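You operate a simulated robot arm through the tools that you are given. There is no shell and no other tool.

Carry out the task below with a simulated robot arm. There is one attempt and no reset: what you move stays moved.

TASK
Change the dirty filter mat for the clean one and reset the cooling unit.
Fine: Cooling off first, dirty mat on the USED mark, drawer shut, cooling on, then RESET once.
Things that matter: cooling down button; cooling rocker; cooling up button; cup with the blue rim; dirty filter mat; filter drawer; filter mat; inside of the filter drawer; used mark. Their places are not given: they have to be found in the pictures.

The check looks at the end state, three seconds after you hand in, the way a careful person would. Anything else that was tipped, shoved, dropped, spilled or broken makes it a failure.

THE ROBOT
A 6-joint arm with a fingered hand, fixed in place. Base frame: the origin is at the foot of the arm, x ahead of it, y to its left, z up. Lengths are in cm, angles in degrees, forces in N, time in s.
With the tool pointing down near the work surface it reaches from about 34 to 82 cm from the base axis. Its first joint turns from -166.0 to 166.0 degrees. Payload 4 kg.
The TCP is the grasp point between the finger pads, 2.6 cm short of the fingertips. In the tool frame z runs along the fingers and y along their closing line. Largest opening 13.2 cm; the body of the gripper starts 7.3 cm behind the TCP. The gripper is a hand of 5 fingers: y runs from the thumb to the fingers, the wrist lies at [0, 0, -23.9] in the tool frame.
Orientation is that of the tool frame in the base frame, as a unit quaternion [x, y, z, w]. With the fingers straight down and closing along the base's y, the tool's x points along the base's -x, its y along +y and its z along -z.

THE INTERFACE
- The arm moves only by the tool apply_moves. Its argument "commands" is a list of rows, each a list of 2 entries, a list of its own where there are three numbers: the shift along the base's x, y, z in m, then the turn, a rotation vector about the base's x, y, z in degrees. In form: [[[dx, dy, dz], [ax, ay, az]], ...]. A call has 1 to 20 rows; each row shifts and turns the commanded pose from where the row before left it. Each row takes 0.2 s and may step no farther than 5 cm and 8.6 degrees from the row before; otherwise, the whole call is refused. Where a pose cannot be reached the arm comes as near as it can. A force on the tool above 40 N (or 10 N above the force at the start of the call, whichever is more), or a blocked arm, ends the call early, and 0.2 s more pass. In this call time passes only in rows, and 0.2 s behind the last. The reply holds the time, the measured pose of the TCP, the force on the tool along the base axes, the opening and the grip force, in the units named above and with some noise, with the torque about the TCP (base axes, N m) and any sound that the robot's microphone picked up.
- Cameras (640 x 400 px; columns grow to the right, rows downward): "scene" is fixed at [20.7, -64.7, 174.54]; the picture's right is [0.84, -0.54, 0.00], its down [-0.35, -0.55, -0.75] and it looks along [0.40, 0.64, -0.66] (base axes); focal length 310 px, centre (320, 200). "wrist" rides on the gripper at [8.5, 0.2, -9.7] in the tool frame; the picture's right is [-0.02, 1.00, 0.00], its down [-0.75, -0.02, -0.66] and it looks along [-0.66, -0.01, 0.75] (tool axes); focal length 270 px, centre (320, 200).
- capture(camera): a new picture of that camera. No time passes.
- curl_fingers(finger1, finger2, finger3, finger4, thumb_bend): sets how far each is bent, from 0 (flat) to 1 (curled in); at 0.3 the hand is open as for a grip, at 0.7 the pads meet at the TCP. One left out holds its place. A second passes; each finger stops where it meets its share of the squeeze, and holds until it gets a number again. It is the only way to open and close the hand. It gives what a move gives, with no picture; readings hold the bend of each and the force on the fingers (four entries, about 0 where the hand has none), thumb and palm.
- locate(camera, pixels): for up to 12 pixels [column, row] of the newest picture of that camera ("zoom" is the newest enlarged one), the place [x, y, z] in the base frame of the surface seen there, good to about 0.2 cm, but the place of the scene camera against the robot may be out by one fixed shift of up to 1.2 cm in any direction. No time passes.
- enlarge(camera, box): a new picture of the part [left, top, right, bottom] of that camera's present view, enlarged. No time passes.
- hand_in(): hands the job in; it is judged then, once.

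Leave the gripper open and the arm clear of the work at the hand-in unless told otherwise.

The tools are called after ">>>" by a JSON object that holds its "api" and its "payload". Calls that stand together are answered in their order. apply_moves: Moves the arm, as the interface text tells. Its arguments: {"type":"object","properties":{"commands":{"type":"array"}},"required":["commands"]} The other tools are called the same way: curl_fingers (finger1, finger2, finger3, finger4, thumb_bend) moves the fingers one by one; capture (camera) takes a picture; locate (camera, pixels) gives the place of the surface under pixels of a picture; enlarge (camera, box) takes an enlarged picture of a part of a camera's view; hand_in () hands the job in.

At the start:

```text
t: 0.0
tcp_pos: [35.76, 12.28, 134.02]
orientation: [-0.001, 1.0, 0.001, 0.0]
ft_force: [1.2, 0.0, 0.6]
moment: [-0.02, -0.02, 0.0]
gripper_width: 13.18
grasp_force: 0.1
shape: jaw
bend: [0.3, 0.3, 0.3, 0.3, 0.3]
finger forces: [0.1, 0.1, 0.0, 0.0, 0.0, 0.0]
```

scene: 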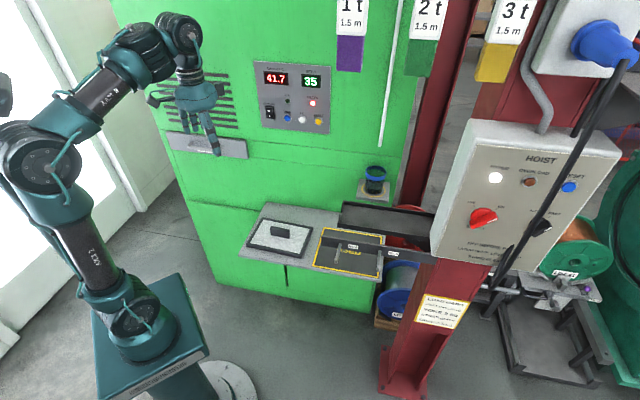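
wrist: 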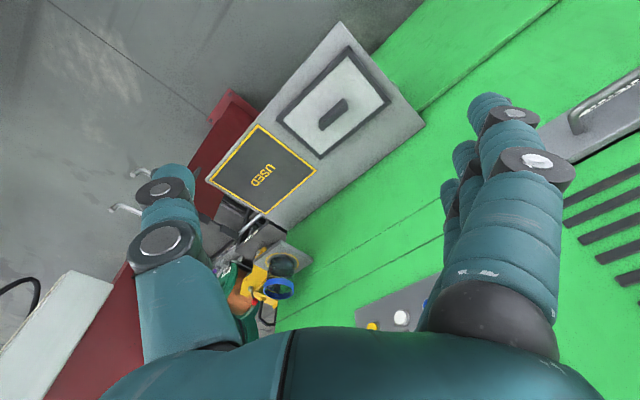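

I see a green cabinet with a control panel (scene about 290,97), a drawer front (scene about 208,145), a shelf with the clean mat and the USED mark. I'll enlarge these parts first.

>>> {"api": "enlarge", "payload": {"camera": "scene", "box": [240, 50, 350, 140]}}

>>> {"api": "enlarge", "payload": {"camera": "scene", "box": [140, 60, 260, 170]}}

>>> {"api": "enlarge", "payload": {"camera": "scene", "box": [230, 150, 430, 300]}}

```text
4.44 times, centred on (295, 95) of scene
```

zoom: 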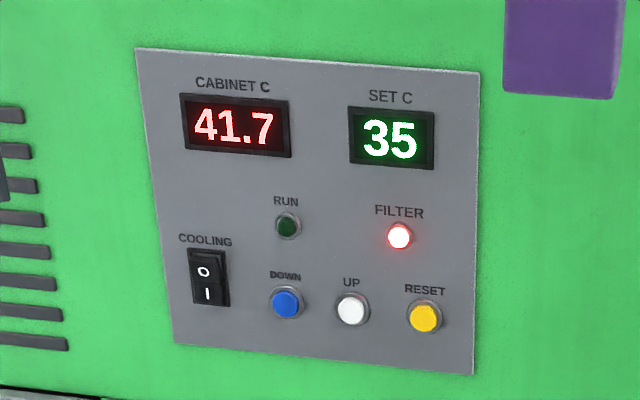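

```text
3.64 times, centred on (200, 115) of scene
```

zoom: 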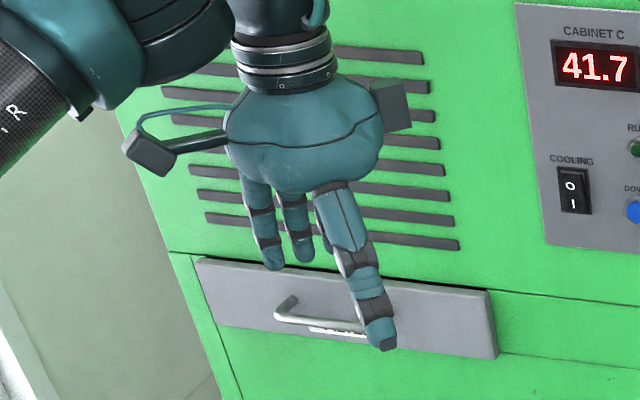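

```text
2.67 times, centred on (330, 225) of scene
```

zoom: 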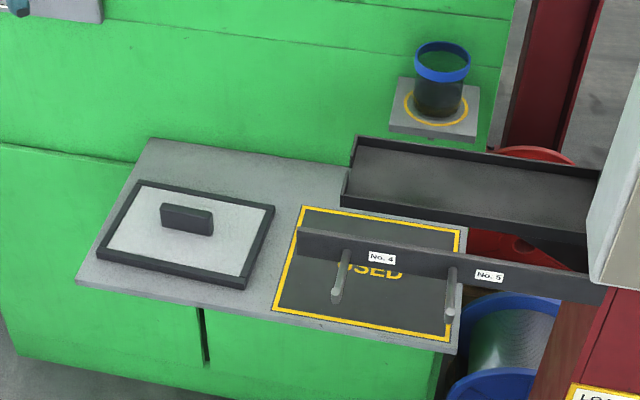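

The panel has a rocker (O above, I below), RUN lamp dark, FILTER lamp red, and DOWN, UP and RESET buttons. I'll locate the panel parts, drawer and shelf points.

>>> {"api": "locate", "payload": {"camera": "scene", "pixels": [[268, 110], [271, 115], [264, 84], [346, 86], [351, 132], [289, 118], [303, 119], [318, 121], [262, 62], [277, 127]]}}

>>> {"api": "locate", "payload": {"camera": "scene", "pixels": [[172, 134], [172, 148], [193, 146], [195, 142], [240, 152], [245, 143], [222, 157], [180, 145], [280, 230], [300, 232], [286, 206], [360, 175]]}}

>>> {"api": "locate", "payload": {"camera": "scene", "pixels": [[277, 220], [332, 227], [307, 256], [249, 243], [324, 228], [384, 240], [380, 276], [315, 266], [345, 256], [340, 234], [400, 246], [375, 180]]}}

```text
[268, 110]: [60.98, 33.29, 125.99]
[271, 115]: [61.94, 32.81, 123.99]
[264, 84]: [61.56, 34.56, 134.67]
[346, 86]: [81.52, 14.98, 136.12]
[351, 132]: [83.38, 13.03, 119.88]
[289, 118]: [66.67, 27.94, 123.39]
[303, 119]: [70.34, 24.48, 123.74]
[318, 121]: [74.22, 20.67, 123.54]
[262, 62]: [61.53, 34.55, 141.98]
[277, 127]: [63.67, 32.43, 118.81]
```

```text
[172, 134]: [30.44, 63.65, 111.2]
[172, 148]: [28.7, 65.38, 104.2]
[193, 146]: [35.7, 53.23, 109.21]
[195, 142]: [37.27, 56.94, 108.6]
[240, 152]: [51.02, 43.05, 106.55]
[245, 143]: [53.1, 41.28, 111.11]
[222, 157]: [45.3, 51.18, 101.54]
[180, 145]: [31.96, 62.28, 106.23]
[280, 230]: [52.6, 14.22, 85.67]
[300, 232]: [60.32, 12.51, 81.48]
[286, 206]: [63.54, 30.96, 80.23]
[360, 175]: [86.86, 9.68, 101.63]
```

```text
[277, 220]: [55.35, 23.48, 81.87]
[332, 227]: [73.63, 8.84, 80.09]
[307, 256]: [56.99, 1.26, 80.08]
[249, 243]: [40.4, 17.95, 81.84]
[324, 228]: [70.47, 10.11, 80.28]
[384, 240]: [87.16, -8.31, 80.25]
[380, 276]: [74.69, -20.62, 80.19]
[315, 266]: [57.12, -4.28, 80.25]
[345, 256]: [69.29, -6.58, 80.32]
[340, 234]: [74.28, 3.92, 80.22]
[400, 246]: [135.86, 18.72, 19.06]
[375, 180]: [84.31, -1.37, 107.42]
```

Next I need a tighter view of the rocker and RUN lamp, the wrist camera's view, and the overhanging bar (No. 4/No. 5), which I'll also locate.

>>> {"api": "enlarge", "payload": {"camera": "scene", "box": [260, 90, 300, 125]}}

>>> {"api": "locate", "payload": {"camera": "scene", "pixels": [[323, 238], [370, 246], [350, 242], [425, 260], [349, 207], [395, 217], [430, 225], [338, 258], [380, 265], [262, 218], [313, 228], [302, 259]]}}

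>>> {"api": "locate", "payload": {"camera": "scene", "pixels": [[247, 246], [324, 228], [384, 236], [379, 277], [313, 266], [287, 205], [238, 256], [150, 320], [130, 380], [275, 233], [284, 231], [292, 233]]}}

```text
11.43 times, centred on (280, 108) of scene
```

zoom: 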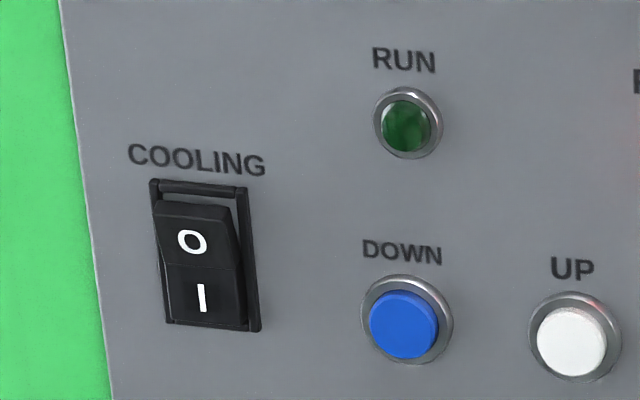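

```text
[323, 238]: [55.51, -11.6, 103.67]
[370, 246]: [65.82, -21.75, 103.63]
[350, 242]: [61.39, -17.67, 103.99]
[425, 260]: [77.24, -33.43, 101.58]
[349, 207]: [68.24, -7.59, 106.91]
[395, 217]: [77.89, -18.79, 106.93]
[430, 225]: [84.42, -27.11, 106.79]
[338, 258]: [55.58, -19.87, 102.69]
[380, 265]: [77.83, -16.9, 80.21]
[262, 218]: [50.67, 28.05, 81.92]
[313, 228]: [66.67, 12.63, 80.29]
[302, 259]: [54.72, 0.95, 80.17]
```

```text
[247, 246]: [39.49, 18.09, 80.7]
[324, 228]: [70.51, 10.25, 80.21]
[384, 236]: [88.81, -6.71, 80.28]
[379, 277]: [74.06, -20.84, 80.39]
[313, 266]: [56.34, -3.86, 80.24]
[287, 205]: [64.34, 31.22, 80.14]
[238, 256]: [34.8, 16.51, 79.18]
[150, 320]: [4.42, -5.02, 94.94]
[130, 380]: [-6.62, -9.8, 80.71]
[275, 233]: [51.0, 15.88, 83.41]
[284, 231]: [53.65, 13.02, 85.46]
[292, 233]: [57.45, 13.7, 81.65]
```

The rocker's I half (lower) looks flush and the O half stands out, so cooling seems to be ON. Part of a tray (z≈107) and a bar (z≈104) hang over the USED mark, so I need their outline. I'll enlarge the wrist view and locate the tray edges.

>>> {"api": "enlarge", "payload": {"camera": "wrist", "box": [180, 20, 440, 340]}}

>>> {"api": "enlarge", "payload": {"camera": "wrist", "box": [500, 60, 640, 200]}}

>>> {"api": "enlarge", "payload": {"camera": "scene", "box": [310, 150, 470, 290]}}

>>> {"api": "locate", "payload": {"camera": "zoom", "pixels": [[106, 148], [122, 160], [95, 235], [360, 195], [250, 200], [55, 300], [42, 290], [330, 350], [300, 380], [120, 345], [180, 155], [260, 60]]}}

```text
1.25 times, centred on (310, 180) of wrist
```

zoom: 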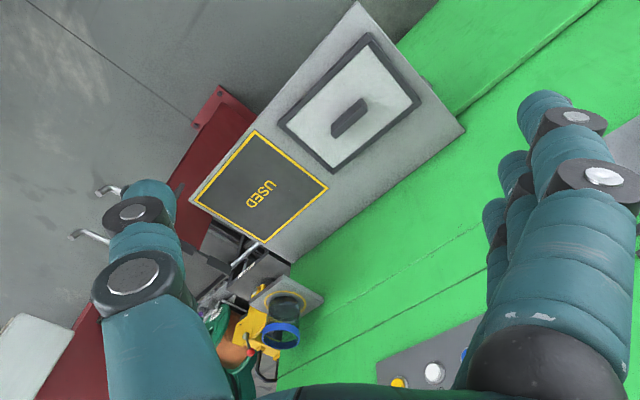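

```text
2.86 times, centred on (570, 130) of wrist
```

zoom: 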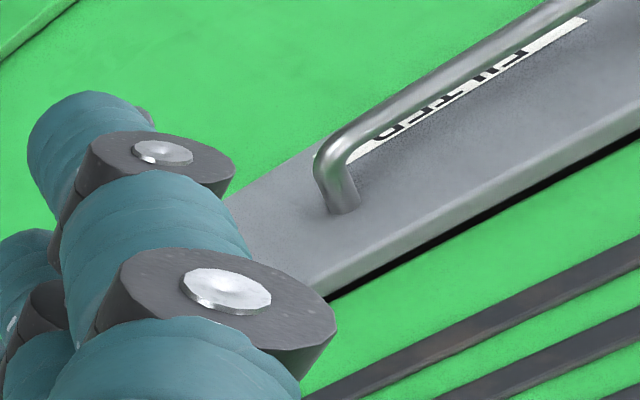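

```text
2.86 times, centred on (390, 220) of scene
```

zoom: 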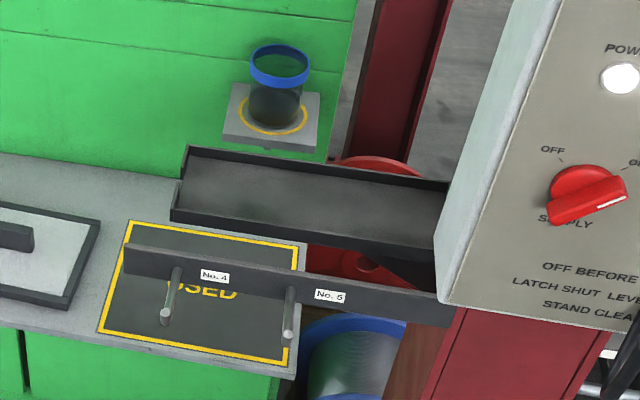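

```text
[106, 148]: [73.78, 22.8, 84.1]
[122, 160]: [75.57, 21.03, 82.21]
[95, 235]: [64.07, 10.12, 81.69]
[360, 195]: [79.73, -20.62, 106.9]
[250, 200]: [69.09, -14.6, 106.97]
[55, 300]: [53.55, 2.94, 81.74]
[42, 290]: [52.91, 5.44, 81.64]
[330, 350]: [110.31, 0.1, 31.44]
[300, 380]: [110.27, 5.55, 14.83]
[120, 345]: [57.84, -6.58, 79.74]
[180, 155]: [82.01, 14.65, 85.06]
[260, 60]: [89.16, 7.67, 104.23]
```

Next I'll locate the tray rims, bar end and cup shelf more finely, using the last zoom (scene 310–470).

>>> {"api": "locate", "payload": {"camera": "zoom", "pixels": [[188, 165], [180, 205], [200, 222], [300, 240], [430, 258], [200, 160], [300, 165], [440, 200], [130, 258], [440, 308], [235, 130], [312, 135]]}}

>>> {"api": "locate", "payload": {"camera": "zoom", "pixels": [[240, 90], [300, 95], [280, 105], [278, 140], [282, 60], [165, 318], [288, 340], [125, 248], [190, 150], [176, 214], [260, 145], [230, 142]]}}

>>> {"api": "enlarge", "payload": {"camera": "wrist", "box": [195, 130, 335, 260]}}

>>> {"api": "locate", "payload": {"camera": "zoom", "pixels": [[30, 240], [60, 300], [100, 330], [350, 330], [420, 300]]}}

```text
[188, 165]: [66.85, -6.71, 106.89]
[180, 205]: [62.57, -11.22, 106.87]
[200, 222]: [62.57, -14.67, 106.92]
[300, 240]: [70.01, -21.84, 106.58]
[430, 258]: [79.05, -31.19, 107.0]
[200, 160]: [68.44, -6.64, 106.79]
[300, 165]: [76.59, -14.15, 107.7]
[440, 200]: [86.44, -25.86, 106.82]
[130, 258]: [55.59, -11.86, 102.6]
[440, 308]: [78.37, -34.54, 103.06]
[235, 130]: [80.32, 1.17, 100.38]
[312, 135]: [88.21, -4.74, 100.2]
```

```text
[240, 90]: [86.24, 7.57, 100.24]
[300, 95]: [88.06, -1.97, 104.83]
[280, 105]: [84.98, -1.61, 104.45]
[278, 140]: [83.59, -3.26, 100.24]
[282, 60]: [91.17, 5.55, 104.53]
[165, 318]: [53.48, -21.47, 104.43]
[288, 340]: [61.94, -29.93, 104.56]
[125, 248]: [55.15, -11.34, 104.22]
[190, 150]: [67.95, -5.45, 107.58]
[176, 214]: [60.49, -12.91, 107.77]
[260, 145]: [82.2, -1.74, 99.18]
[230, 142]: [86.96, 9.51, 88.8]
```

```text
3.08 times, centred on (265, 195) of wrist
```

zoom: 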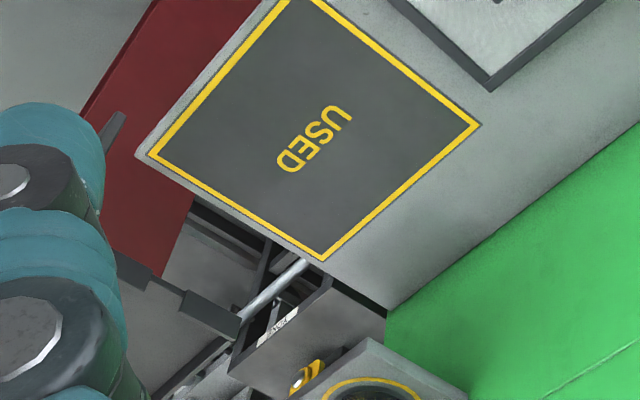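

```text
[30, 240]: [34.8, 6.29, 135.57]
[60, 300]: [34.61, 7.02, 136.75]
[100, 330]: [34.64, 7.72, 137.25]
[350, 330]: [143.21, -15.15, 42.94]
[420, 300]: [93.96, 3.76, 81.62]
```

Layout found (cm). The cabinet face normal points along (-0.70,-0.71). The tray starts about 3 cm left of the USED centre, so the mats must go in with the hand tilted. First I'll yaw the hand -44° so its closing line is square to the cabinet.

>>> {"api": "apply_moves", "payload": {"commands": [[[0, 0, 0], [0, 0, -7.4]], [[0, 0, 0], [0, 0, -7.4]], [[0, 0, 0], [0, 0, -7.4]], [[0, 0, 0], [0, 0, -7.4]], [[0, 0, 0], [0, 0, -7.4]], [[0, 0, 0], [0, 0, -7.4]]]}}

```text
t: 1.4
tcp_pos: [35.79, 12.12, 134.1]
orientation: [0.379, 0.926, 0.001, 0.001]
ft_force: [-1.2, -0.6, -0.4]
moment: [0.0, 0.01, 0.0]
gripper_width: 13.21
grasp_force: 0.0
shape: jaw
bend: [0.3, 0.3, 0.3, 0.3, 0.3]
finger forces: [0.1, 0.1, 0.1, 0.0, 0.0, 0.1]
```

The yaw is done. Now I'll pitch the fingers up to point horizontally at the cabinet, moving forward to about 12 cm in front of the panel.

>>> {"api": "apply_moves", "payload": {"commands": [[[0.013, 0.01, -0.004], [5.84, -5.73, 0]], [[0.013, 0.01, -0.004], [5.84, -5.73, 0]], [[0.013, 0.01, -0.004], [5.84, -5.73, 0]], [[0.013, 0.01, -0.004], [5.84, -5.73, 0]], [[0.013, 0.01, -0.004], [5.84, -5.73, 0]], [[0.013, 0.01, -0.004], [5.84, -5.73, 0]], [[0.013, 0.01, -0.004], [5.84, -5.73, 0]], [[0.013, 0.01, -0.004], [5.84, -5.73, 0]], [[0.013, 0.01, -0.004], [5.84, -5.73, 0]], [[0.013, 0.01, -0.004], [5.84, -5.73, 0]], [[0.013, 0.01, -0.004], [5.84, -5.73, 0]]]}}

>>> {"api": "capture", "payload": {"camera": "scene"}}

>>> {"api": "capture", "payload": {"camera": "wrist"}}

```text
t: 3.8
tcp_pos: [52.4, 20.22, 151.4]
orientation: [0.328, 0.802, 0.462, 0.189]
ft_force: [0.3, 0.1, -0.3]
moment: [0.01, 0.01, 0.04]
gripper_width: 13.18
grasp_force: 0.1
shape: jaw
bend: [0.3, 0.3, 0.3, 0.3, 0.3]
finger forces: [0.0, 0.0, 0.0, 0.0, 0.0, 0.0]
out of reach, approached as far as the arm can: row 3, 4, 5, 6, 7, 8, 9, 10, 11
```

```text
taken
```

scene: 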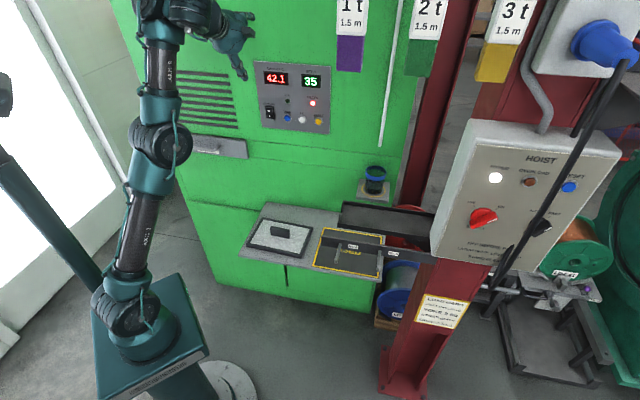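

```text
taken
```

wrist: 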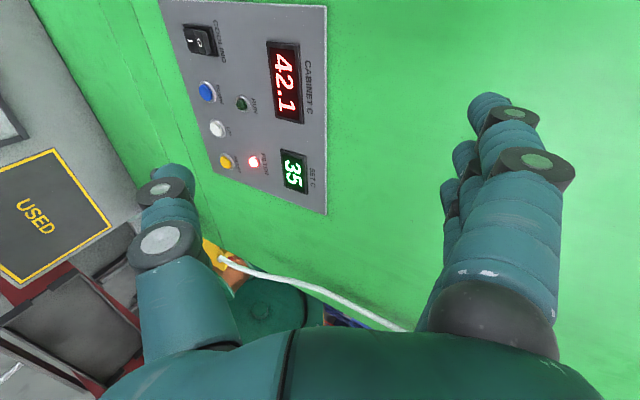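

The arm couldn't reach that horizontal pose so close in and stopped high and tilted. I'll send a small zero move to see what the commanded pose is now, then inspect the arm's configuration.

>>> {"api": "apply_moves", "payload": {"commands": [[[0, 0, 0], [0, 0, 0]]]}}

>>> {"api": "enlarge", "payload": {"camera": "scene", "box": [80, 0, 270, 160]}}

>>> {"api": "enlarge", "payload": {"camera": "wrist", "box": [150, 0, 340, 180]}}

```text
t: 4.2
tcp_pos: [52.36, 20.16, 151.36]
orientation: [0.327, 0.802, 0.462, 0.188]
ft_force: [-0.5, -0.7, -0.7]
moment: [0.02, 0.03, -0.02]
gripper_width: 13.21
grasp_force: 0.1
shape: jaw
bend: [0.3, 0.3, 0.3, 0.3, 0.3]
finger forces: [0.0, 0.1, 0.1, 0.1, 0.0, 0.0]
```

```text
2.50 times, centred on (175, 80) of scene
```

zoom: 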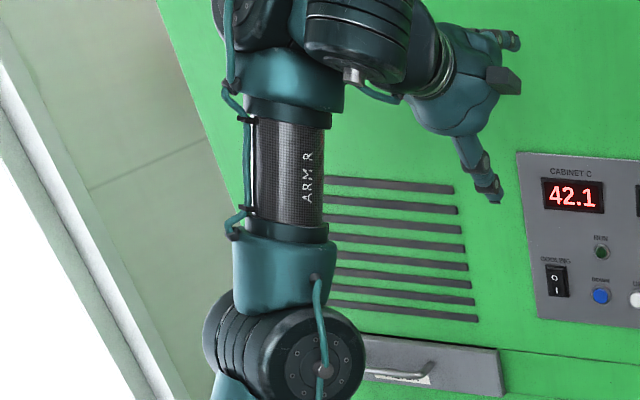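

```text
2.22 times, centred on (245, 90) of wrist
```

zoom: 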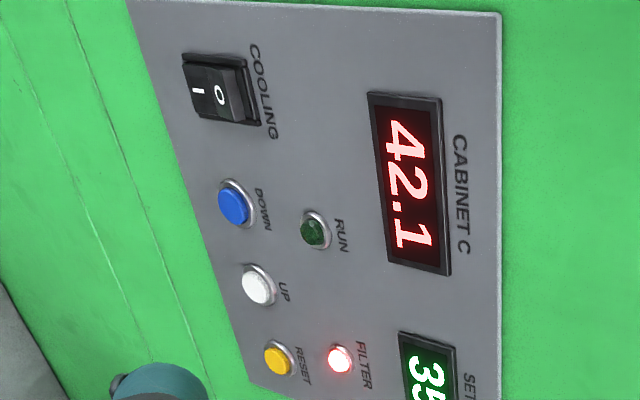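

The commanded pose restarts from the measured pose. The closer look confirms the rocker's I side is pressed, so cooling is ON. Now I'll shape a pointing hand: finger 1 straight, the rest curled.

>>> {"api": "curl_fingers", "payload": {"finger1": 0, "finger2": 1, "finger3": 1, "finger4": 1, "thumb_bend": 1}}

>>> {"api": "capture", "payload": {"camera": "wrist"}}

>>> {"api": "enlarge", "payload": {"camera": "scene", "box": [160, 0, 300, 100]}}

```text
t: 5.2
tcp_pos: [52.32, 20.31, 151.32]
orientation: [0.327, 0.803, 0.461, 0.188]
ft_force: [-0.1, -0.5, -0.6]
moment: [0.03, 0.02, 0.02]
gripper_width: 8.91
grasp_force: 0.0
shape: fingers
bend: [0.0, 0.89, 0.89, 1.0, 0.89]
finger forces: [0.0, 0.0, 0.0, 0.0, 0.1, 0.1]
```

```text
taken
```

wrist: 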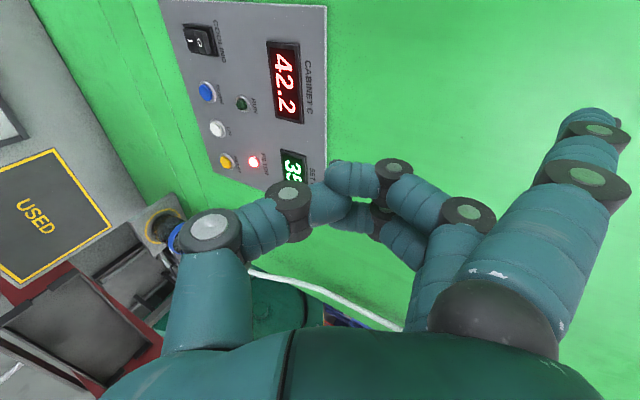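

```text
4.00 times, centred on (230, 50) of scene
```

zoom: 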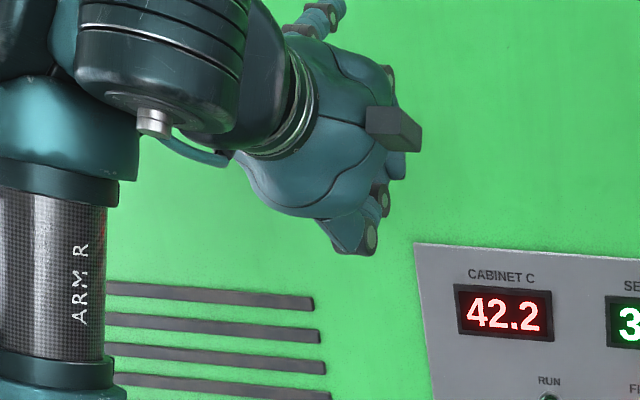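

Finger 1 (nearest the wrist camera) is extended, with its tip around wrist pixel (595,120). I'll locate points along it to get the tip's offset from the TCP.

>>> {"api": "locate", "payload": {"camera": "wrist", "pixels": [[595, 112], [600, 130], [588, 175], [560, 230], [490, 310], [390, 165], [290, 195], [210, 225], [470, 205], [345, 180]]}}

```text
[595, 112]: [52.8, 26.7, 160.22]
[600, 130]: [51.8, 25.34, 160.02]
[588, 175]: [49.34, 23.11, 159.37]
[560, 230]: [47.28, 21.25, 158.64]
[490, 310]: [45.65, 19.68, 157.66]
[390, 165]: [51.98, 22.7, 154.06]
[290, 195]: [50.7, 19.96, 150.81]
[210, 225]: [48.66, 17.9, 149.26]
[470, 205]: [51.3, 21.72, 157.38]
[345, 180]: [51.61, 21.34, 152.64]
```

The flat finger splays about 45° from the tool axis, so with the hand tilted about 45° down it points straight at the panel. I'll measure the panel parts with the wrist camera: rocker O and I ends (near 206,40), panel corners and buttons.

>>> {"api": "enlarge", "payload": {"camera": "wrist", "box": [150, 0, 340, 180]}}

>>> {"api": "locate", "payload": {"camera": "zoom", "pixels": [[236, 92], [222, 94], [213, 90], [197, 90], [245, 88], [278, 360], [233, 205], [258, 285], [160, 60], [300, 60], [480, 60], [245, 360]]}}

```text
2.22 times, centred on (245, 90) of wrist
```

zoom: 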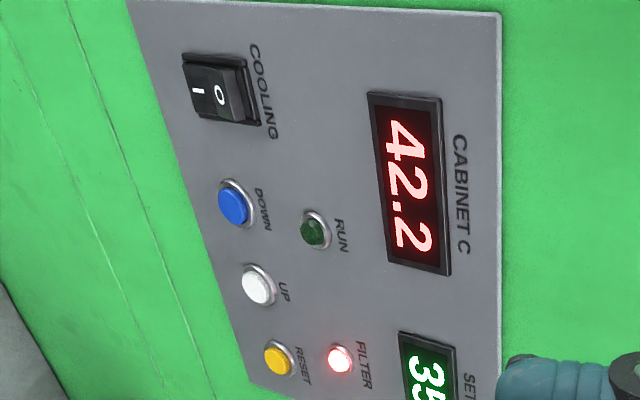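

```text
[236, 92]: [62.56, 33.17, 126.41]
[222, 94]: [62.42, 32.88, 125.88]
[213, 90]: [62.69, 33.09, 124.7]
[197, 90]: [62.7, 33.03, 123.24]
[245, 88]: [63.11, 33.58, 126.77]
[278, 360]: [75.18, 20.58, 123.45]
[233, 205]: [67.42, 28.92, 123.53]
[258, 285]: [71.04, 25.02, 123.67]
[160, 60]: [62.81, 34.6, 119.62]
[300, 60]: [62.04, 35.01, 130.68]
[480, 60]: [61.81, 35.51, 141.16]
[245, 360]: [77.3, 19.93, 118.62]
```

Panel positions in the robot frame: O half (62.4,32.9,126.0), I half (62.7,33.0,123.2), RESET (75.2,20.6,123.5). The scene camera reads about 0.9 cm short. Now I'll tilt the hand 15° down and drop to a stand-off in front of the rocker.

>>> {"api": "apply_moves", "payload": {"commands": [[[0.003, 0.001, -0.01], [-5.36, 5.25, 0]], [[0.003, 0.001, -0.02], [-5.36, 5.25, 0]], [[0.003, 0.001, -0.035], [0, 0, 0]], [[0.003, 0.001, -0.036], [0, 0, 0]], [[0.003, 0.001, -0.036], [0, 0, 0]], [[0.003, 0.001, -0.036], [0, 0, 0]], [[0.003, 0, -0.036], [0, 0, 0]], [[0.003, 0, -0.036], [0, 0, 0]], [[0.003, 0, -0.036], [0, 0, 0]], [[0.002, 0, -0.036], [0, 0, 0]]]}}

>>> {"api": "capture", "payload": {"camera": "wrist"}}

>>> {"api": "capture", "payload": {"camera": "scene"}}

```text
t: 7.3
tcp_pos: [63.81, 22.62, 135.88]
orientation: [0.344, 0.856, 0.357, 0.148]
ft_force: [-29.8, -20.4, -1.0]
moment: [1.44, -2.26, 1.67]
gripper_width: 7.96
grasp_force: 17.6
shape: fingers
bend: [0.01, 0.98, 0.98, 1.0, 0.93]
finger forces: [34.8, 0.0, 0.0, 0.0, 0.1, 0.1]
out of reach, approached as far as the arm can: row 4, 5, 6, 7, 8, 9, 10
stopped in row 10: the force on the tool passed its limit at 71 N (the readings are from after the stop); the commanded pose is now the measured one
```

```text
taken
```

wrist: 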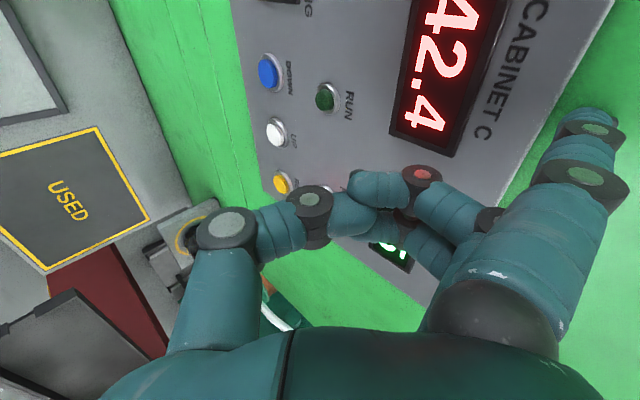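

```text
taken
```

scene: 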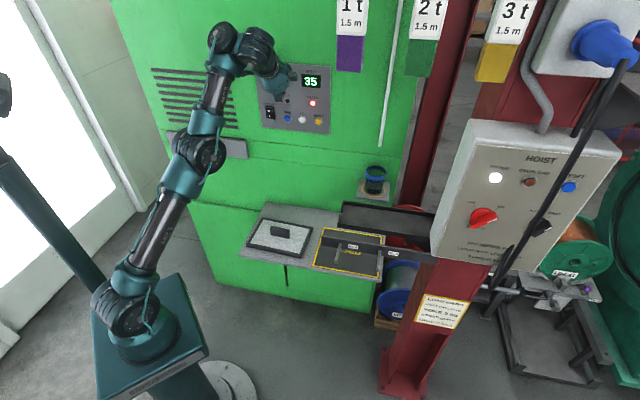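

The arm couldn't hold that path and drifted forward, and the fingertip met the bare green face above the panel. No control was touched. I'll back straight off now in small steps.

>>> {"api": "apply_moves", "payload": {"commands": [[[-0.014, -0.0143, 0], [0, 0, 0]], [[-0.014, -0.0143, 0], [0, 0, 0]], [[-0.014, -0.0143, 0], [0, 0, 0]], [[-0.014, -0.0143, 0], [0, 0, 0]]]}}

>>> {"api": "enlarge", "payload": {"camera": "scene", "box": [60, 0, 360, 340]}}

```text
t: 8.3
tcp_pos: [61.51, 17.35, 138.9]
orientation: [0.344, 0.857, 0.355, 0.146]
ft_force: [0.5, -0.1, -0.6]
moment: [0.01, 0.01, 0.03]
gripper_width: 8.02
grasp_force: 0.0
shape: fingers
bend: [0.0, 0.98, 0.98, 1.0, 0.93]
finger forces: [0.0, 0.0, 0.1, 0.1, 0.1, 0.0]
out of reach, approached as far as the arm can: row 1, 2, 3, 4
```

```text
1.18 times, centred on (210, 170) of scene
```

zoom: 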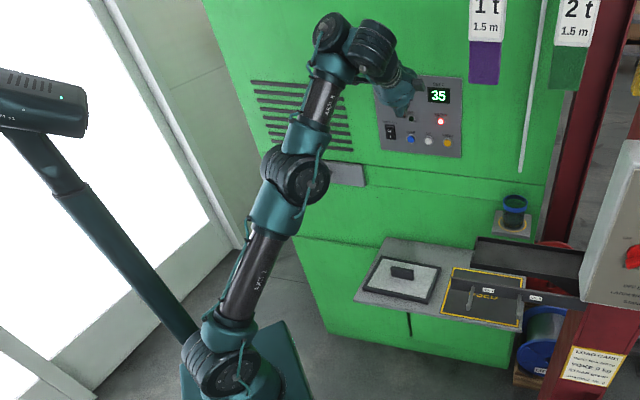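

The arm is nearly straight, so a wrist limit seems to stop high pitch when the arm's azimuth differs from the tool's. I'll return to a tool-down pose in front of the cabinet at azimuth 45° and test how far it can pitch there.

>>> {"api": "apply_moves", "payload": {"commands": [[[-0.027, 0.005, -0.005], [-5.36, 5.25, 0]], [[-0.027, 0.005, -0.005], [-5.36, 5.25, 0]], [[-0.027, 0.01, -0.005], [-5.36, 5.25, 0]], [[-0.027, 0.02, -0.005], [-5.36, 5.25, 0]], [[-0.027, 0.02, -0.005], [-5.36, 5.25, 0]], [[-0.027, 0.02, -0.005], [-5.36, 5.25, 0]], [[-0.027, 0.02, -0.01], [0, 0, 0]], [[-0.027, 0.02, -0.01], [0, 0, 0]], [[-0.027, 0.02, -0.01], [0, 0, 0]], [[-0.02, 0.02, -0.02], [0, 0, 0]]]}}

>>> {"api": "capture", "payload": {"camera": "scene"}}

```text
t: 10.5
tcp_pos: [34.76, 33.37, 130.26]
orientation: [0.373, 0.928, 0.001, 0.001]
ft_force: [0.7, 0.2, 0.5]
moment: [0.02, -0.02, 0.02]
gripper_width: 8.0
grasp_force: 0.1
shape: fingers
bend: [0.0, 0.98, 0.98, 1.0, 0.93]
finger forces: [0.1, 0.1, 0.1, 0.0, 0.0, 0.0]
out of reach, approached as far as the arm can: row 6
```

```text
taken
```

scene: 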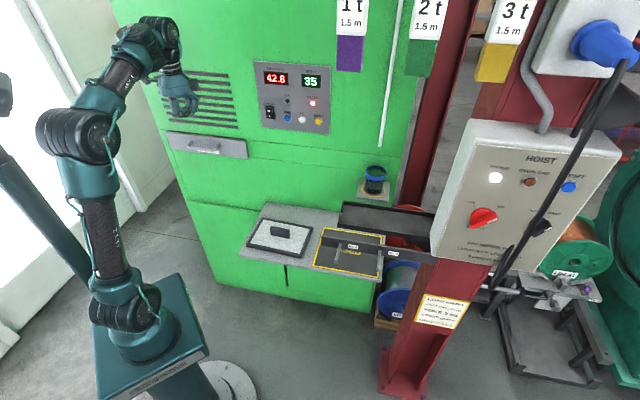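

Back in a good elbow-up, tool-down pose. Now a pitch test: 4 rows of 8° about the cabinet-parallel axis, holding TCP position.

>>> {"api": "apply_moves", "payload": {"commands": [[[0.005, 0.005, -0.01], [5.7, -5.6, 0]], [[0.005, 0.005, -0.01], [5.7, -5.6, 0]], [[0.005, 0.005, -0.01], [5.7, -5.6, 0]], [[0.005, 0.005, -0.01], [5.7, -5.6, 0]]]}}

```text
t: 11.5
tcp_pos: [36.72, 35.39, 126.09]
orientation: [0.359, 0.891, 0.256, 0.105]
ft_force: [-0.4, 0.6, -0.3]
moment: [0.02, 0.03, -0.01]
gripper_width: 7.98
grasp_force: 0.1
shape: fingers
bend: [0.0, 0.98, 0.98, 1.0, 0.93]
finger forces: [0.0, 0.0, 0.0, 0.1, 0.0, 0.0]
```

32° of pitch tracked fine here, so I'll continue in small steps.

>>> {"api": "apply_moves", "payload": {"commands": [[[0.0, 0.0, -0.01], [5.7, -5.6, 0]], [[0.0, 0.0, -0.01], [5.7, -5.6, 0]], [[0, 0, -0.01], [5.7, -5.6, 0]]]}}

```text
t: 12.3
tcp_pos: [36.75, 35.34, 123.02]
orientation: [0.329, 0.818, 0.435, 0.181]
ft_force: [0.1, -0.3, -0.7]
moment: [-0.01, 0.01, -0.02]
gripper_width: 8.01
grasp_force: 0.1
shape: fingers
bend: [0.0, 0.98, 0.98, 1.0, 0.93]
finger forces: [0.0, 0.0, 0.0, 0.0, 0.1, 0.1]
```

Pitch of 56° (34° below horizontal) works from this configuration. Now I'll slide toward the rocker along the cabinet in stages, watching for reach loss.

>>> {"api": "apply_moves", "payload": {"commands": [[[0.021, -0.02, -0.01], [0, 0, 0]], [[0.021, -0.02, -0.01], [0, 0, 0]], [[0.021, -0.02, -0.01], [0, 0, 0]], [[0.021, -0.02, -0.01], [0, 0, 0]]]}}

```text
t: 13.3
tcp_pos: [45.17, 27.21, 118.95]
orientation: [0.329, 0.818, 0.436, 0.18]
ft_force: [0.0, -0.6, 1.3]
moment: [0.0, 0.01, -0.03]
gripper_width: 8.01
grasp_force: 0.0
shape: fingers
bend: [0.0, 0.98, 0.98, 1.0, 0.93]
finger forces: [0.0, 0.0, 0.0, 0.0, 0.0, 0.1]
```

Tracking well. I'll continue toward u≈25 at the same height.

>>> {"api": "apply_moves", "payload": {"commands": [[[0.021, -0.018, 0], [0, 0, 0]], [[0.021, -0.018, 0], [0, 0, 0]], [[0.021, -0.016, 0], [0, 0, 0]]]}}

>>> {"api": "capture", "payload": {"camera": "wrist"}}

>>> {"api": "capture", "payload": {"camera": "scene"}}

```text
t: 14.1
tcp_pos: [51.49, 22.21, 118.84]
orientation: [0.329, 0.819, 0.435, 0.18]
ft_force: [-0.6, -0.5, -0.2]
moment: [0.04, -0.01, 0.0]
gripper_width: 8.01
grasp_force: 0.0
shape: fingers
bend: [0.0, 0.98, 0.98, 1.0, 0.93]
finger forces: [0.0, 0.0, 0.1, 0.0, 0.0, 0.0]
```

```text
taken
```

wrist: 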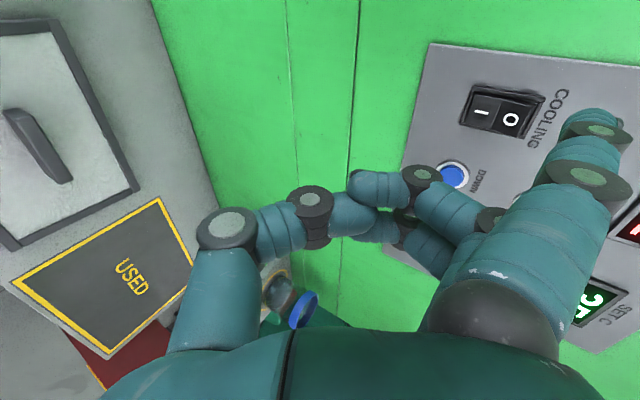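

```text
taken
```

scene: 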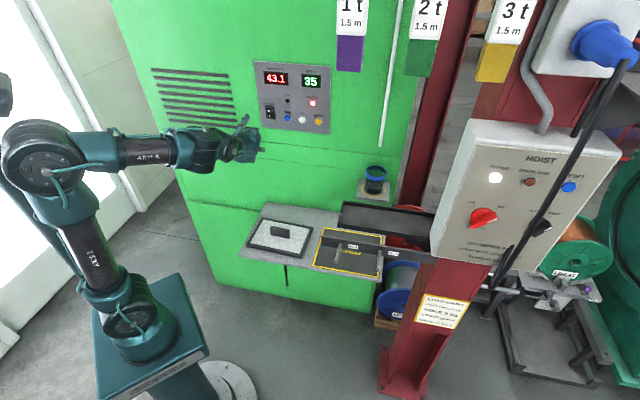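

Great configuration: the finger is near the rocker. I'll locate the fingertip (about 590,115) and the rocker halves: O around (511,119), I around (482,110).

>>> {"api": "enlarge", "payload": {"camera": "wrist", "box": [440, 60, 640, 200]}}

>>> {"api": "locate", "payload": {"camera": "wrist", "pixels": [[511, 119], [520, 117], [535, 105], [482, 110], [465, 110], [590, 112], [575, 122], [600, 130], [612, 122], [440, 60], [455, 172], [560, 72]]}}

```text
2.86 times, centred on (540, 130) of wrist
```

zoom: 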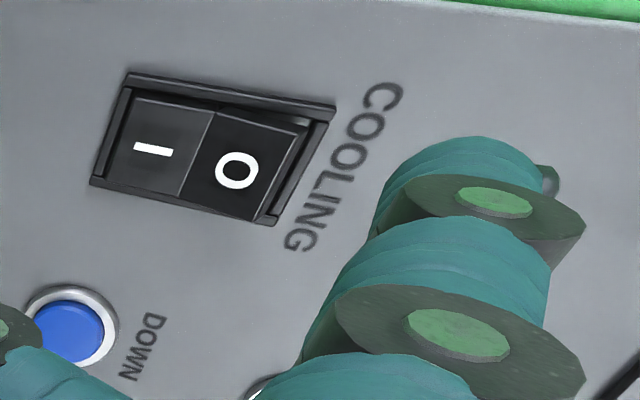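

```text
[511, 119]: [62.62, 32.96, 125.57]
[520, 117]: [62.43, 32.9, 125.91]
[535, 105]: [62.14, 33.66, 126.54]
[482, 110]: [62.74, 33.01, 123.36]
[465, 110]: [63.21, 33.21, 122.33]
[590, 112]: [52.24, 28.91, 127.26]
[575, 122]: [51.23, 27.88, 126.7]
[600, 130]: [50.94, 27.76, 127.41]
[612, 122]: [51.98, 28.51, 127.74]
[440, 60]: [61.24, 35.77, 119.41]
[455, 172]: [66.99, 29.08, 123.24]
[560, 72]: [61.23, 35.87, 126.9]
```

Fingertip centre is at about u=18.1, n=57.8, z=127.2, and the rocker O half at u=21.6, n=67.3, z=125.8. I'll shift right 3.5 cm and down 1.4 cm, then advance 7 cm and look.

>>> {"api": "apply_moves", "payload": {"commands": [[[0.0125, -0.01225, -0.007], [0, 0, 0]], [[0.0125, -0.01225, -0.007], [0, 0, 0]], [[0.0105, 0.0107, 0], [0, 0, 0]], [[0.0105, 0.0107, 0], [0, 0, 0]], [[0.0105, 0.0107, 0], [0, 0, 0]], [[0.0105, 0.0107, 0], [0, 0, 0]], [[0.007, 0.0071, 0], [0, 0, 0]]]}}

>>> {"api": "capture", "payload": {"camera": "wrist"}}

>>> {"api": "enlarge", "payload": {"camera": "wrist", "box": [440, 60, 640, 200]}}

>>> {"api": "enlarge", "payload": {"camera": "scene", "box": [220, 60, 350, 160]}}

```text
t: 15.7
tcp_pos: [58.82, 24.7, 117.62]
orientation: [0.331, 0.819, 0.434, 0.18]
ft_force: [-0.4, 0.5, 0.0]
moment: [0.01, -0.01, 0.03]
gripper_width: 8.02
grasp_force: 0.0
shape: fingers
bend: [0.0, 0.98, 0.98, 1.0, 0.93]
finger forces: [0.0, 0.1, 0.0, 0.1, 0.0, 0.0]
```

```text
taken
```

wrist: 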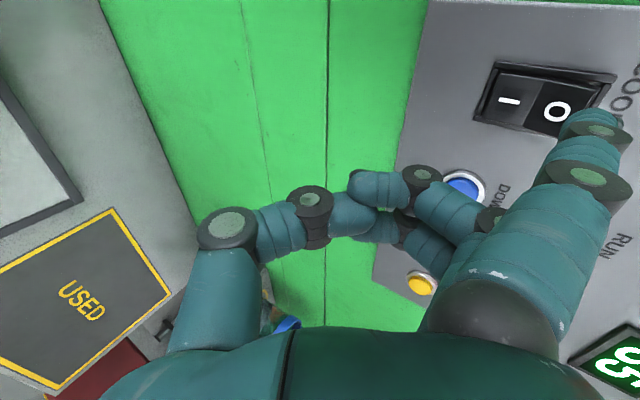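

```text
2.86 times, centred on (540, 130) of wrist
```

zoom: 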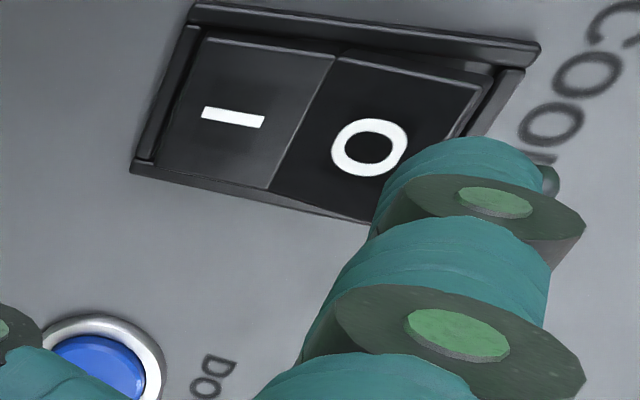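

```text
4.00 times, centred on (285, 110) of scene
```

zoom: 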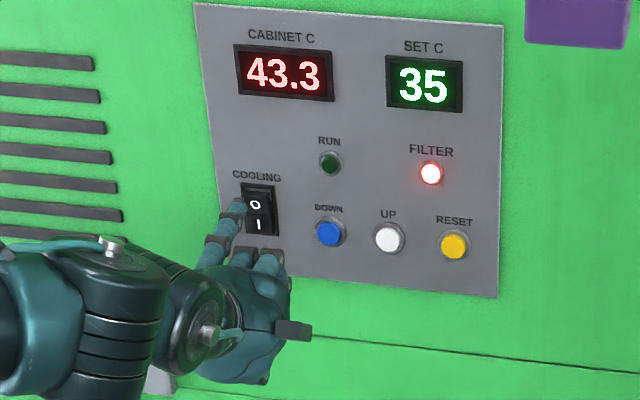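

The finger is 2–3 cm short. I'll measure the tip against the O half in this view.

>>> {"api": "locate", "payload": {"camera": "wrist", "pixels": [[590, 112], [575, 120], [612, 122], [557, 111], [569, 105], [545, 110], [509, 100], [590, 95]]}}

>>> {"api": "locate", "payload": {"camera": "zoom", "pixels": [[237, 203], [243, 210], [230, 215], [256, 205], [258, 224]]}}

```text
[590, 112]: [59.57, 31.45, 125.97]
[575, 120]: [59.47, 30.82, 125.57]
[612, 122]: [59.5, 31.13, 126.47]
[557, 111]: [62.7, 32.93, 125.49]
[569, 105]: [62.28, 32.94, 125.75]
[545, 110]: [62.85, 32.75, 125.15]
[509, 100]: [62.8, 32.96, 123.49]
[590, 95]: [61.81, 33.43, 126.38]
```

```text
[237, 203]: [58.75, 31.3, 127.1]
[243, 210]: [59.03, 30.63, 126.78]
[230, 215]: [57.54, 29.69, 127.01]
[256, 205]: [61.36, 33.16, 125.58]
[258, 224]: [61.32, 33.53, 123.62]
```

The tip is lined up with O (u≈21.5, z≈126), about 2.5 cm short. I'll press forward in 0.4 cm steps.

>>> {"api": "apply_moves", "payload": {"commands": [[[0.0028, 0.00286, 0], [0, 0, 0]], [[0.0028, 0.00286, 0], [0, 0, 0]], [[0.0028, 0.00286, 0], [0, 0, 0]], [[0.0028, 0.00286, 0], [0, 0, 0]], [[0.0028, 0.00286, 0], [0, 0, 0]], [[0.0028, 0.00286, 0], [0, 0, 0]], [[0.0028, 0.00286, 0], [0, 0, 0]], [[0.0028, 0.00286, 0], [0, 0, 0]]]}}

>>> {"api": "enlarge", "payload": {"camera": "scene", "box": [220, 60, 350, 160]}}

>>> {"api": "enlarge", "payload": {"camera": "wrist", "box": [440, 60, 640, 200]}}

```text
t: 17.4
tcp_pos: [60.76, 26.58, 117.53]
orientation: [0.33, 0.82, 0.432, 0.179]
ft_force: [-22.7, -21.4, -3.3]
moment: [1.63, -1.95, 1.16]
gripper_width: 8.25
grasp_force: 14.5
shape: fingers
bend: [0.0, 0.98, 0.98, 1.0, 0.93]
finger forces: [30.1, 0.1, 0.0, 0.1, 0.1, 0.0]
stopped in row 8: the force on the tool passed its limit at 48 N (the readings are from after the stop); the commanded pose is now the measured one
```

```text
4.00 times, centred on (285, 110) of scene
```

zoom: 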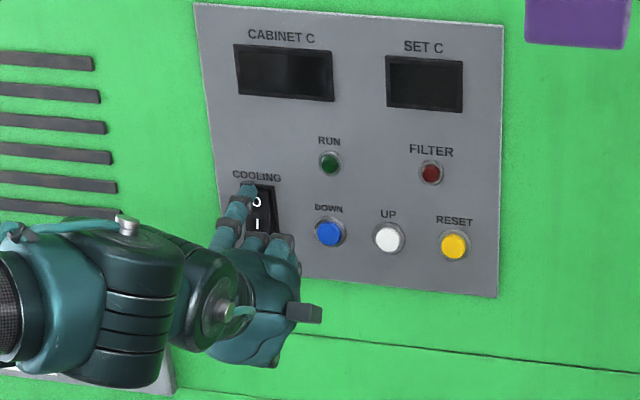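

```text
2.86 times, centred on (540, 130) of wrist
```

zoom: 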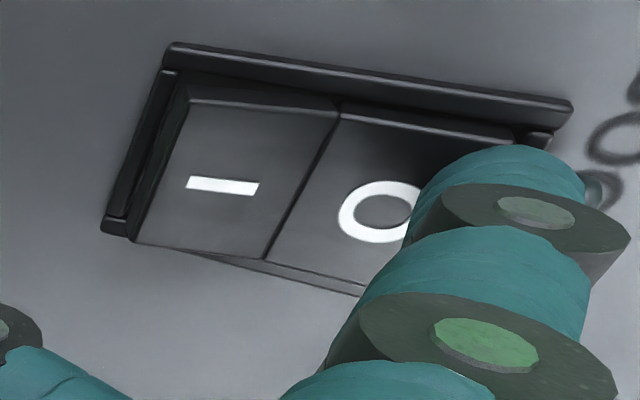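

The displays went dark, so cooling is off. I'll back off and then look at the drawer handle.

>>> {"api": "apply_moves", "payload": {"commands": [[[-0.007, -0.00714, 0], [0, 0, 0]], [[-0.014, -0.01428, 0], [0, 0, 0]], [[-0.021, -0.02142, 0], [0, 0, 0]], [[-0.021, -0.02142, 0], [0, 0, 0]], [[-0.021, 0.02, -0.0], [0, 0, 0]], [[-0.021, 0.02, -0.0], [0, 0, 0]], [[-0.021, 0.02, -0.0], [0, 0, 0]], [[-0.021, 0.02, -0.0], [0, 0, 0]], [[-0.021, 0.02, -0.0], [0, 0, 0]], [[-0.021, 0.02, -0.0], [0, 0, 0]]]}}

>>> {"api": "curl_fingers", "payload": {"finger1": 0.3, "finger2": 0.3, "finger3": 0.3, "finger4": 0.3, "thumb_bend": 0.3}}

>>> {"api": "capture", "payload": {"camera": "wrist"}}

>>> {"api": "capture", "payload": {"camera": "scene"}}

```text
t: 19.6
tcp_pos: [41.98, 32.38, 117.76]
orientation: [0.33, 0.819, 0.433, 0.179]
ft_force: [-0.2, -0.5, -0.2]
moment: [-0.02, -0.01, -0.01]
gripper_width: 8.0
grasp_force: 0.0
shape: fingers
bend: [0.0, 0.98, 0.98, 1.0, 0.93]
finger forces: [0.1, 0.0, 0.0, 0.0, 0.0, 0.0]
```

```text
t: 20.6
tcp_pos: [42.12, 32.37, 117.86]
orientation: [0.33, 0.82, 0.432, 0.179]
ft_force: [0.1, 1.0, 0.9]
moment: [0.02, 0.01, -0.02]
gripper_width: 13.89
grasp_force: 0.0
shape: fingers
bend: [0.3, 0.3, 0.3, 0.3, 0.3]
finger forces: [0.0, 0.0, 0.0, 0.0, 0.0, 0.0]
```

```text
taken
```

wrist: 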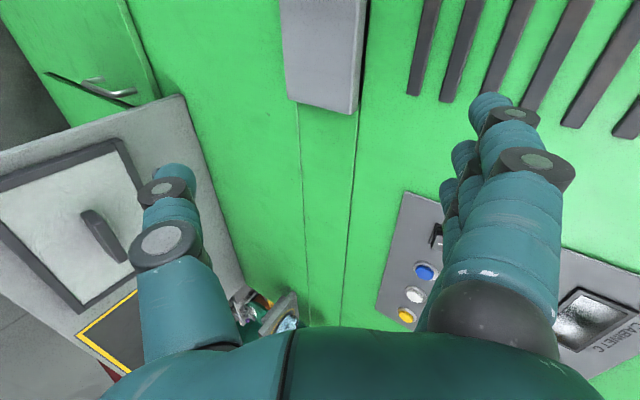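

```text
taken
```

scene: 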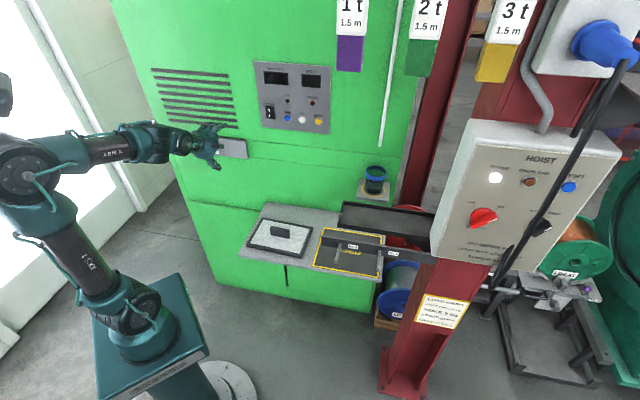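

Panel dark, rocker at O. I'll slide left along the cabinet to view the drawer handle.

>>> {"api": "apply_moves", "payload": {"commands": [[[-0.0214, 0.021, 0.01], [0, 0, 0]], [[-0.0214, 0.021, 0.01], [0, 0, 0]], [[-0.0214, 0.021, 0.01], [0, 0, 0]], [[-0.0214, 0.021, 0.01], [0, 0, 0]], [[-0.0214, 0.021, 0.0], [0, 0, 0]]]}}

>>> {"api": "capture", "payload": {"camera": "wrist"}}

>>> {"api": "enlarge", "payload": {"camera": "scene", "box": [140, 80, 270, 180]}}

```text
t: 21.8
tcp_pos: [31.42, 42.96, 121.47]
orientation: [0.33, 0.819, 0.433, 0.18]
ft_force: [0.2, 0.4, 0.4]
moment: [-0.04, -0.01, 0.0]
gripper_width: 13.88
grasp_force: 0.1
shape: fingers
bend: [0.3, 0.3, 0.3, 0.3, 0.3]
finger forces: [0.1, 0.0, 0.0, 0.0, 0.0, 0.0]
```

```text
taken
```

wrist: 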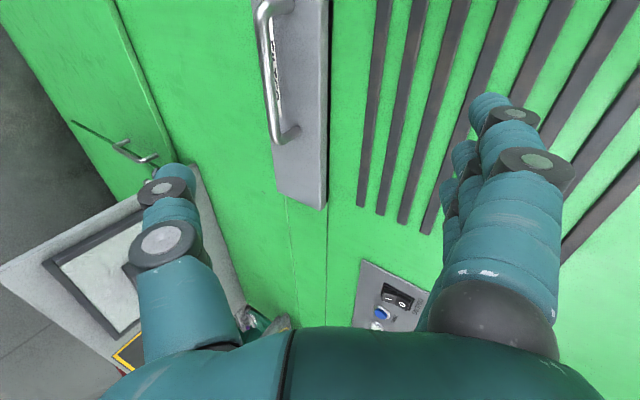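

```text
4.00 times, centred on (205, 130) of scene
```

zoom: 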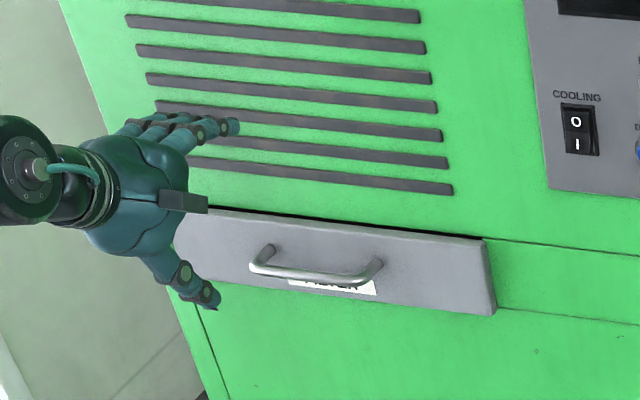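

The handle is visible. I'll locate points on its bar in both views.

>>> {"api": "locate", "payload": {"camera": "zoom", "pixels": [[258, 266], [285, 273], [315, 278], [345, 280], [368, 276], [380, 262], [272, 248], [330, 300], [480, 260], [190, 215], [480, 305], [330, 225]]}}

>>> {"api": "locate", "payload": {"camera": "wrist", "pixels": [[264, 30], [267, 60], [269, 90], [273, 125], [290, 130], [262, 10], [280, 185], [320, 185], [300, 90], [300, 40]]}}

```text
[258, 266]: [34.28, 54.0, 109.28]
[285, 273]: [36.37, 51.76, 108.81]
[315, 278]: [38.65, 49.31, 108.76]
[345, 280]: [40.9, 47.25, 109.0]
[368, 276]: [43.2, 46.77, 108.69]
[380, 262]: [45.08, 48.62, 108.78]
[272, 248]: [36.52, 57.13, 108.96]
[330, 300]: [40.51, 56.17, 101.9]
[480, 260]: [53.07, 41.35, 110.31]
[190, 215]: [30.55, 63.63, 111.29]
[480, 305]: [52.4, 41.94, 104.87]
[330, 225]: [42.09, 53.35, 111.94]
```

```text
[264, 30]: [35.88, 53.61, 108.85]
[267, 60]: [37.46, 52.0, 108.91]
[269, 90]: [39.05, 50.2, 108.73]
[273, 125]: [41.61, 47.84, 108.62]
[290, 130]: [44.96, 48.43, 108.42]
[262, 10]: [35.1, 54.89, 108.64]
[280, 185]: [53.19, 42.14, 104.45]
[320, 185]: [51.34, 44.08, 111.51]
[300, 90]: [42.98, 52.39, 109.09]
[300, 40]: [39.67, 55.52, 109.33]
```

Handle bar centre is (39.0,50.9,108.8), i.e. u=-7.8, n=63.6, standing 3.9 cm off the drawer front (n=67.4). I'd like the hand closer to horizontal, so I'll try 16° more pitch while shifting left to the handle's centre.

>>> {"api": "apply_moves", "payload": {"commands": [[[-0.005, 0.0, -0.015], [5.7, -5.6, 0]], [[-0.005, 0.0, -0.015], [5.7, -5.6, 0]]]}}

```text
t: 22.4
tcp_pos: [30.39, 42.86, 118.5]
orientation: [0.302, 0.751, 0.543, 0.225]
ft_force: [0.2, -0.1, 1.2]
moment: [-0.02, 0.0, 0.01]
gripper_width: 13.88
grasp_force: 0.0
shape: fingers
bend: [0.3, 0.3, 0.3, 0.3, 0.3]
finger forces: [0.0, 0.0, 0.0, 0.1, 0.0, 0.0]
```

That works at 72° pitch. I'll add 12° more while lowering to the handle's height.

>>> {"api": "apply_moves", "payload": {"commands": [[[0, 0.0, -0.02], [5.7, -5.6, 0]], [[0, 0.0, -0.02], [2.85, -2.8, 0]], [[0, 0, -0.02], [0, 0, 0]], [[0.003, -0.003, -0.02], [0, 0, 0]]]}}

>>> {"api": "capture", "payload": {"camera": "wrist"}}

>>> {"api": "capture", "payload": {"camera": "scene"}}

```text
t: 23.4
tcp_pos: [31.06, 43.58, 111.09]
orientation: [0.278, 0.691, 0.617, 0.255]
ft_force: [0.3, -0.6, 0.1]
moment: [0.0, 0.01, -0.02]
gripper_width: 13.89
grasp_force: 0.0
shape: fingers
bend: [0.3, 0.3, 0.3, 0.3, 0.3]
finger forces: [0.0, 0.0, 0.0, 0.0, 0.0, 0.0]
out of reach, approached as far as the arm can: row 4
```

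```text
taken
```

wrist: 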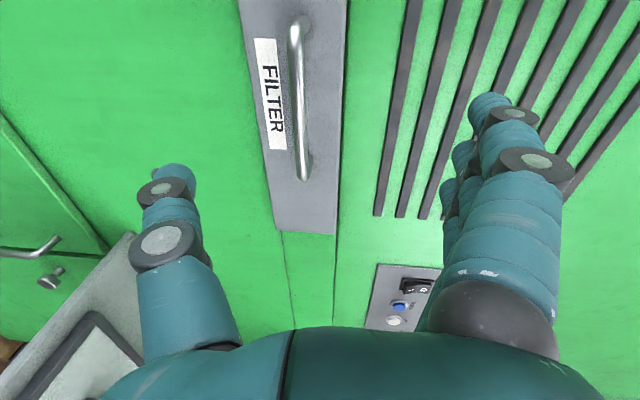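

```text
taken
```

scene: 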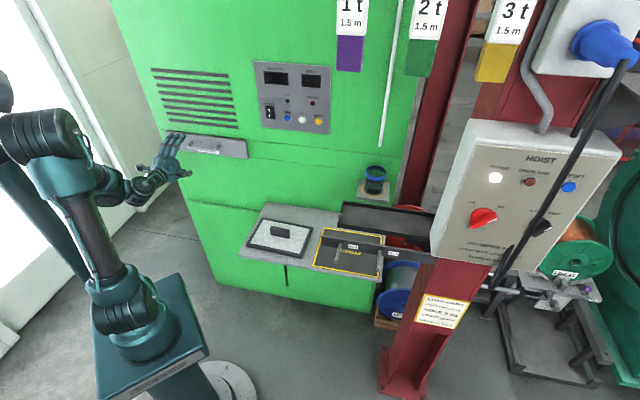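

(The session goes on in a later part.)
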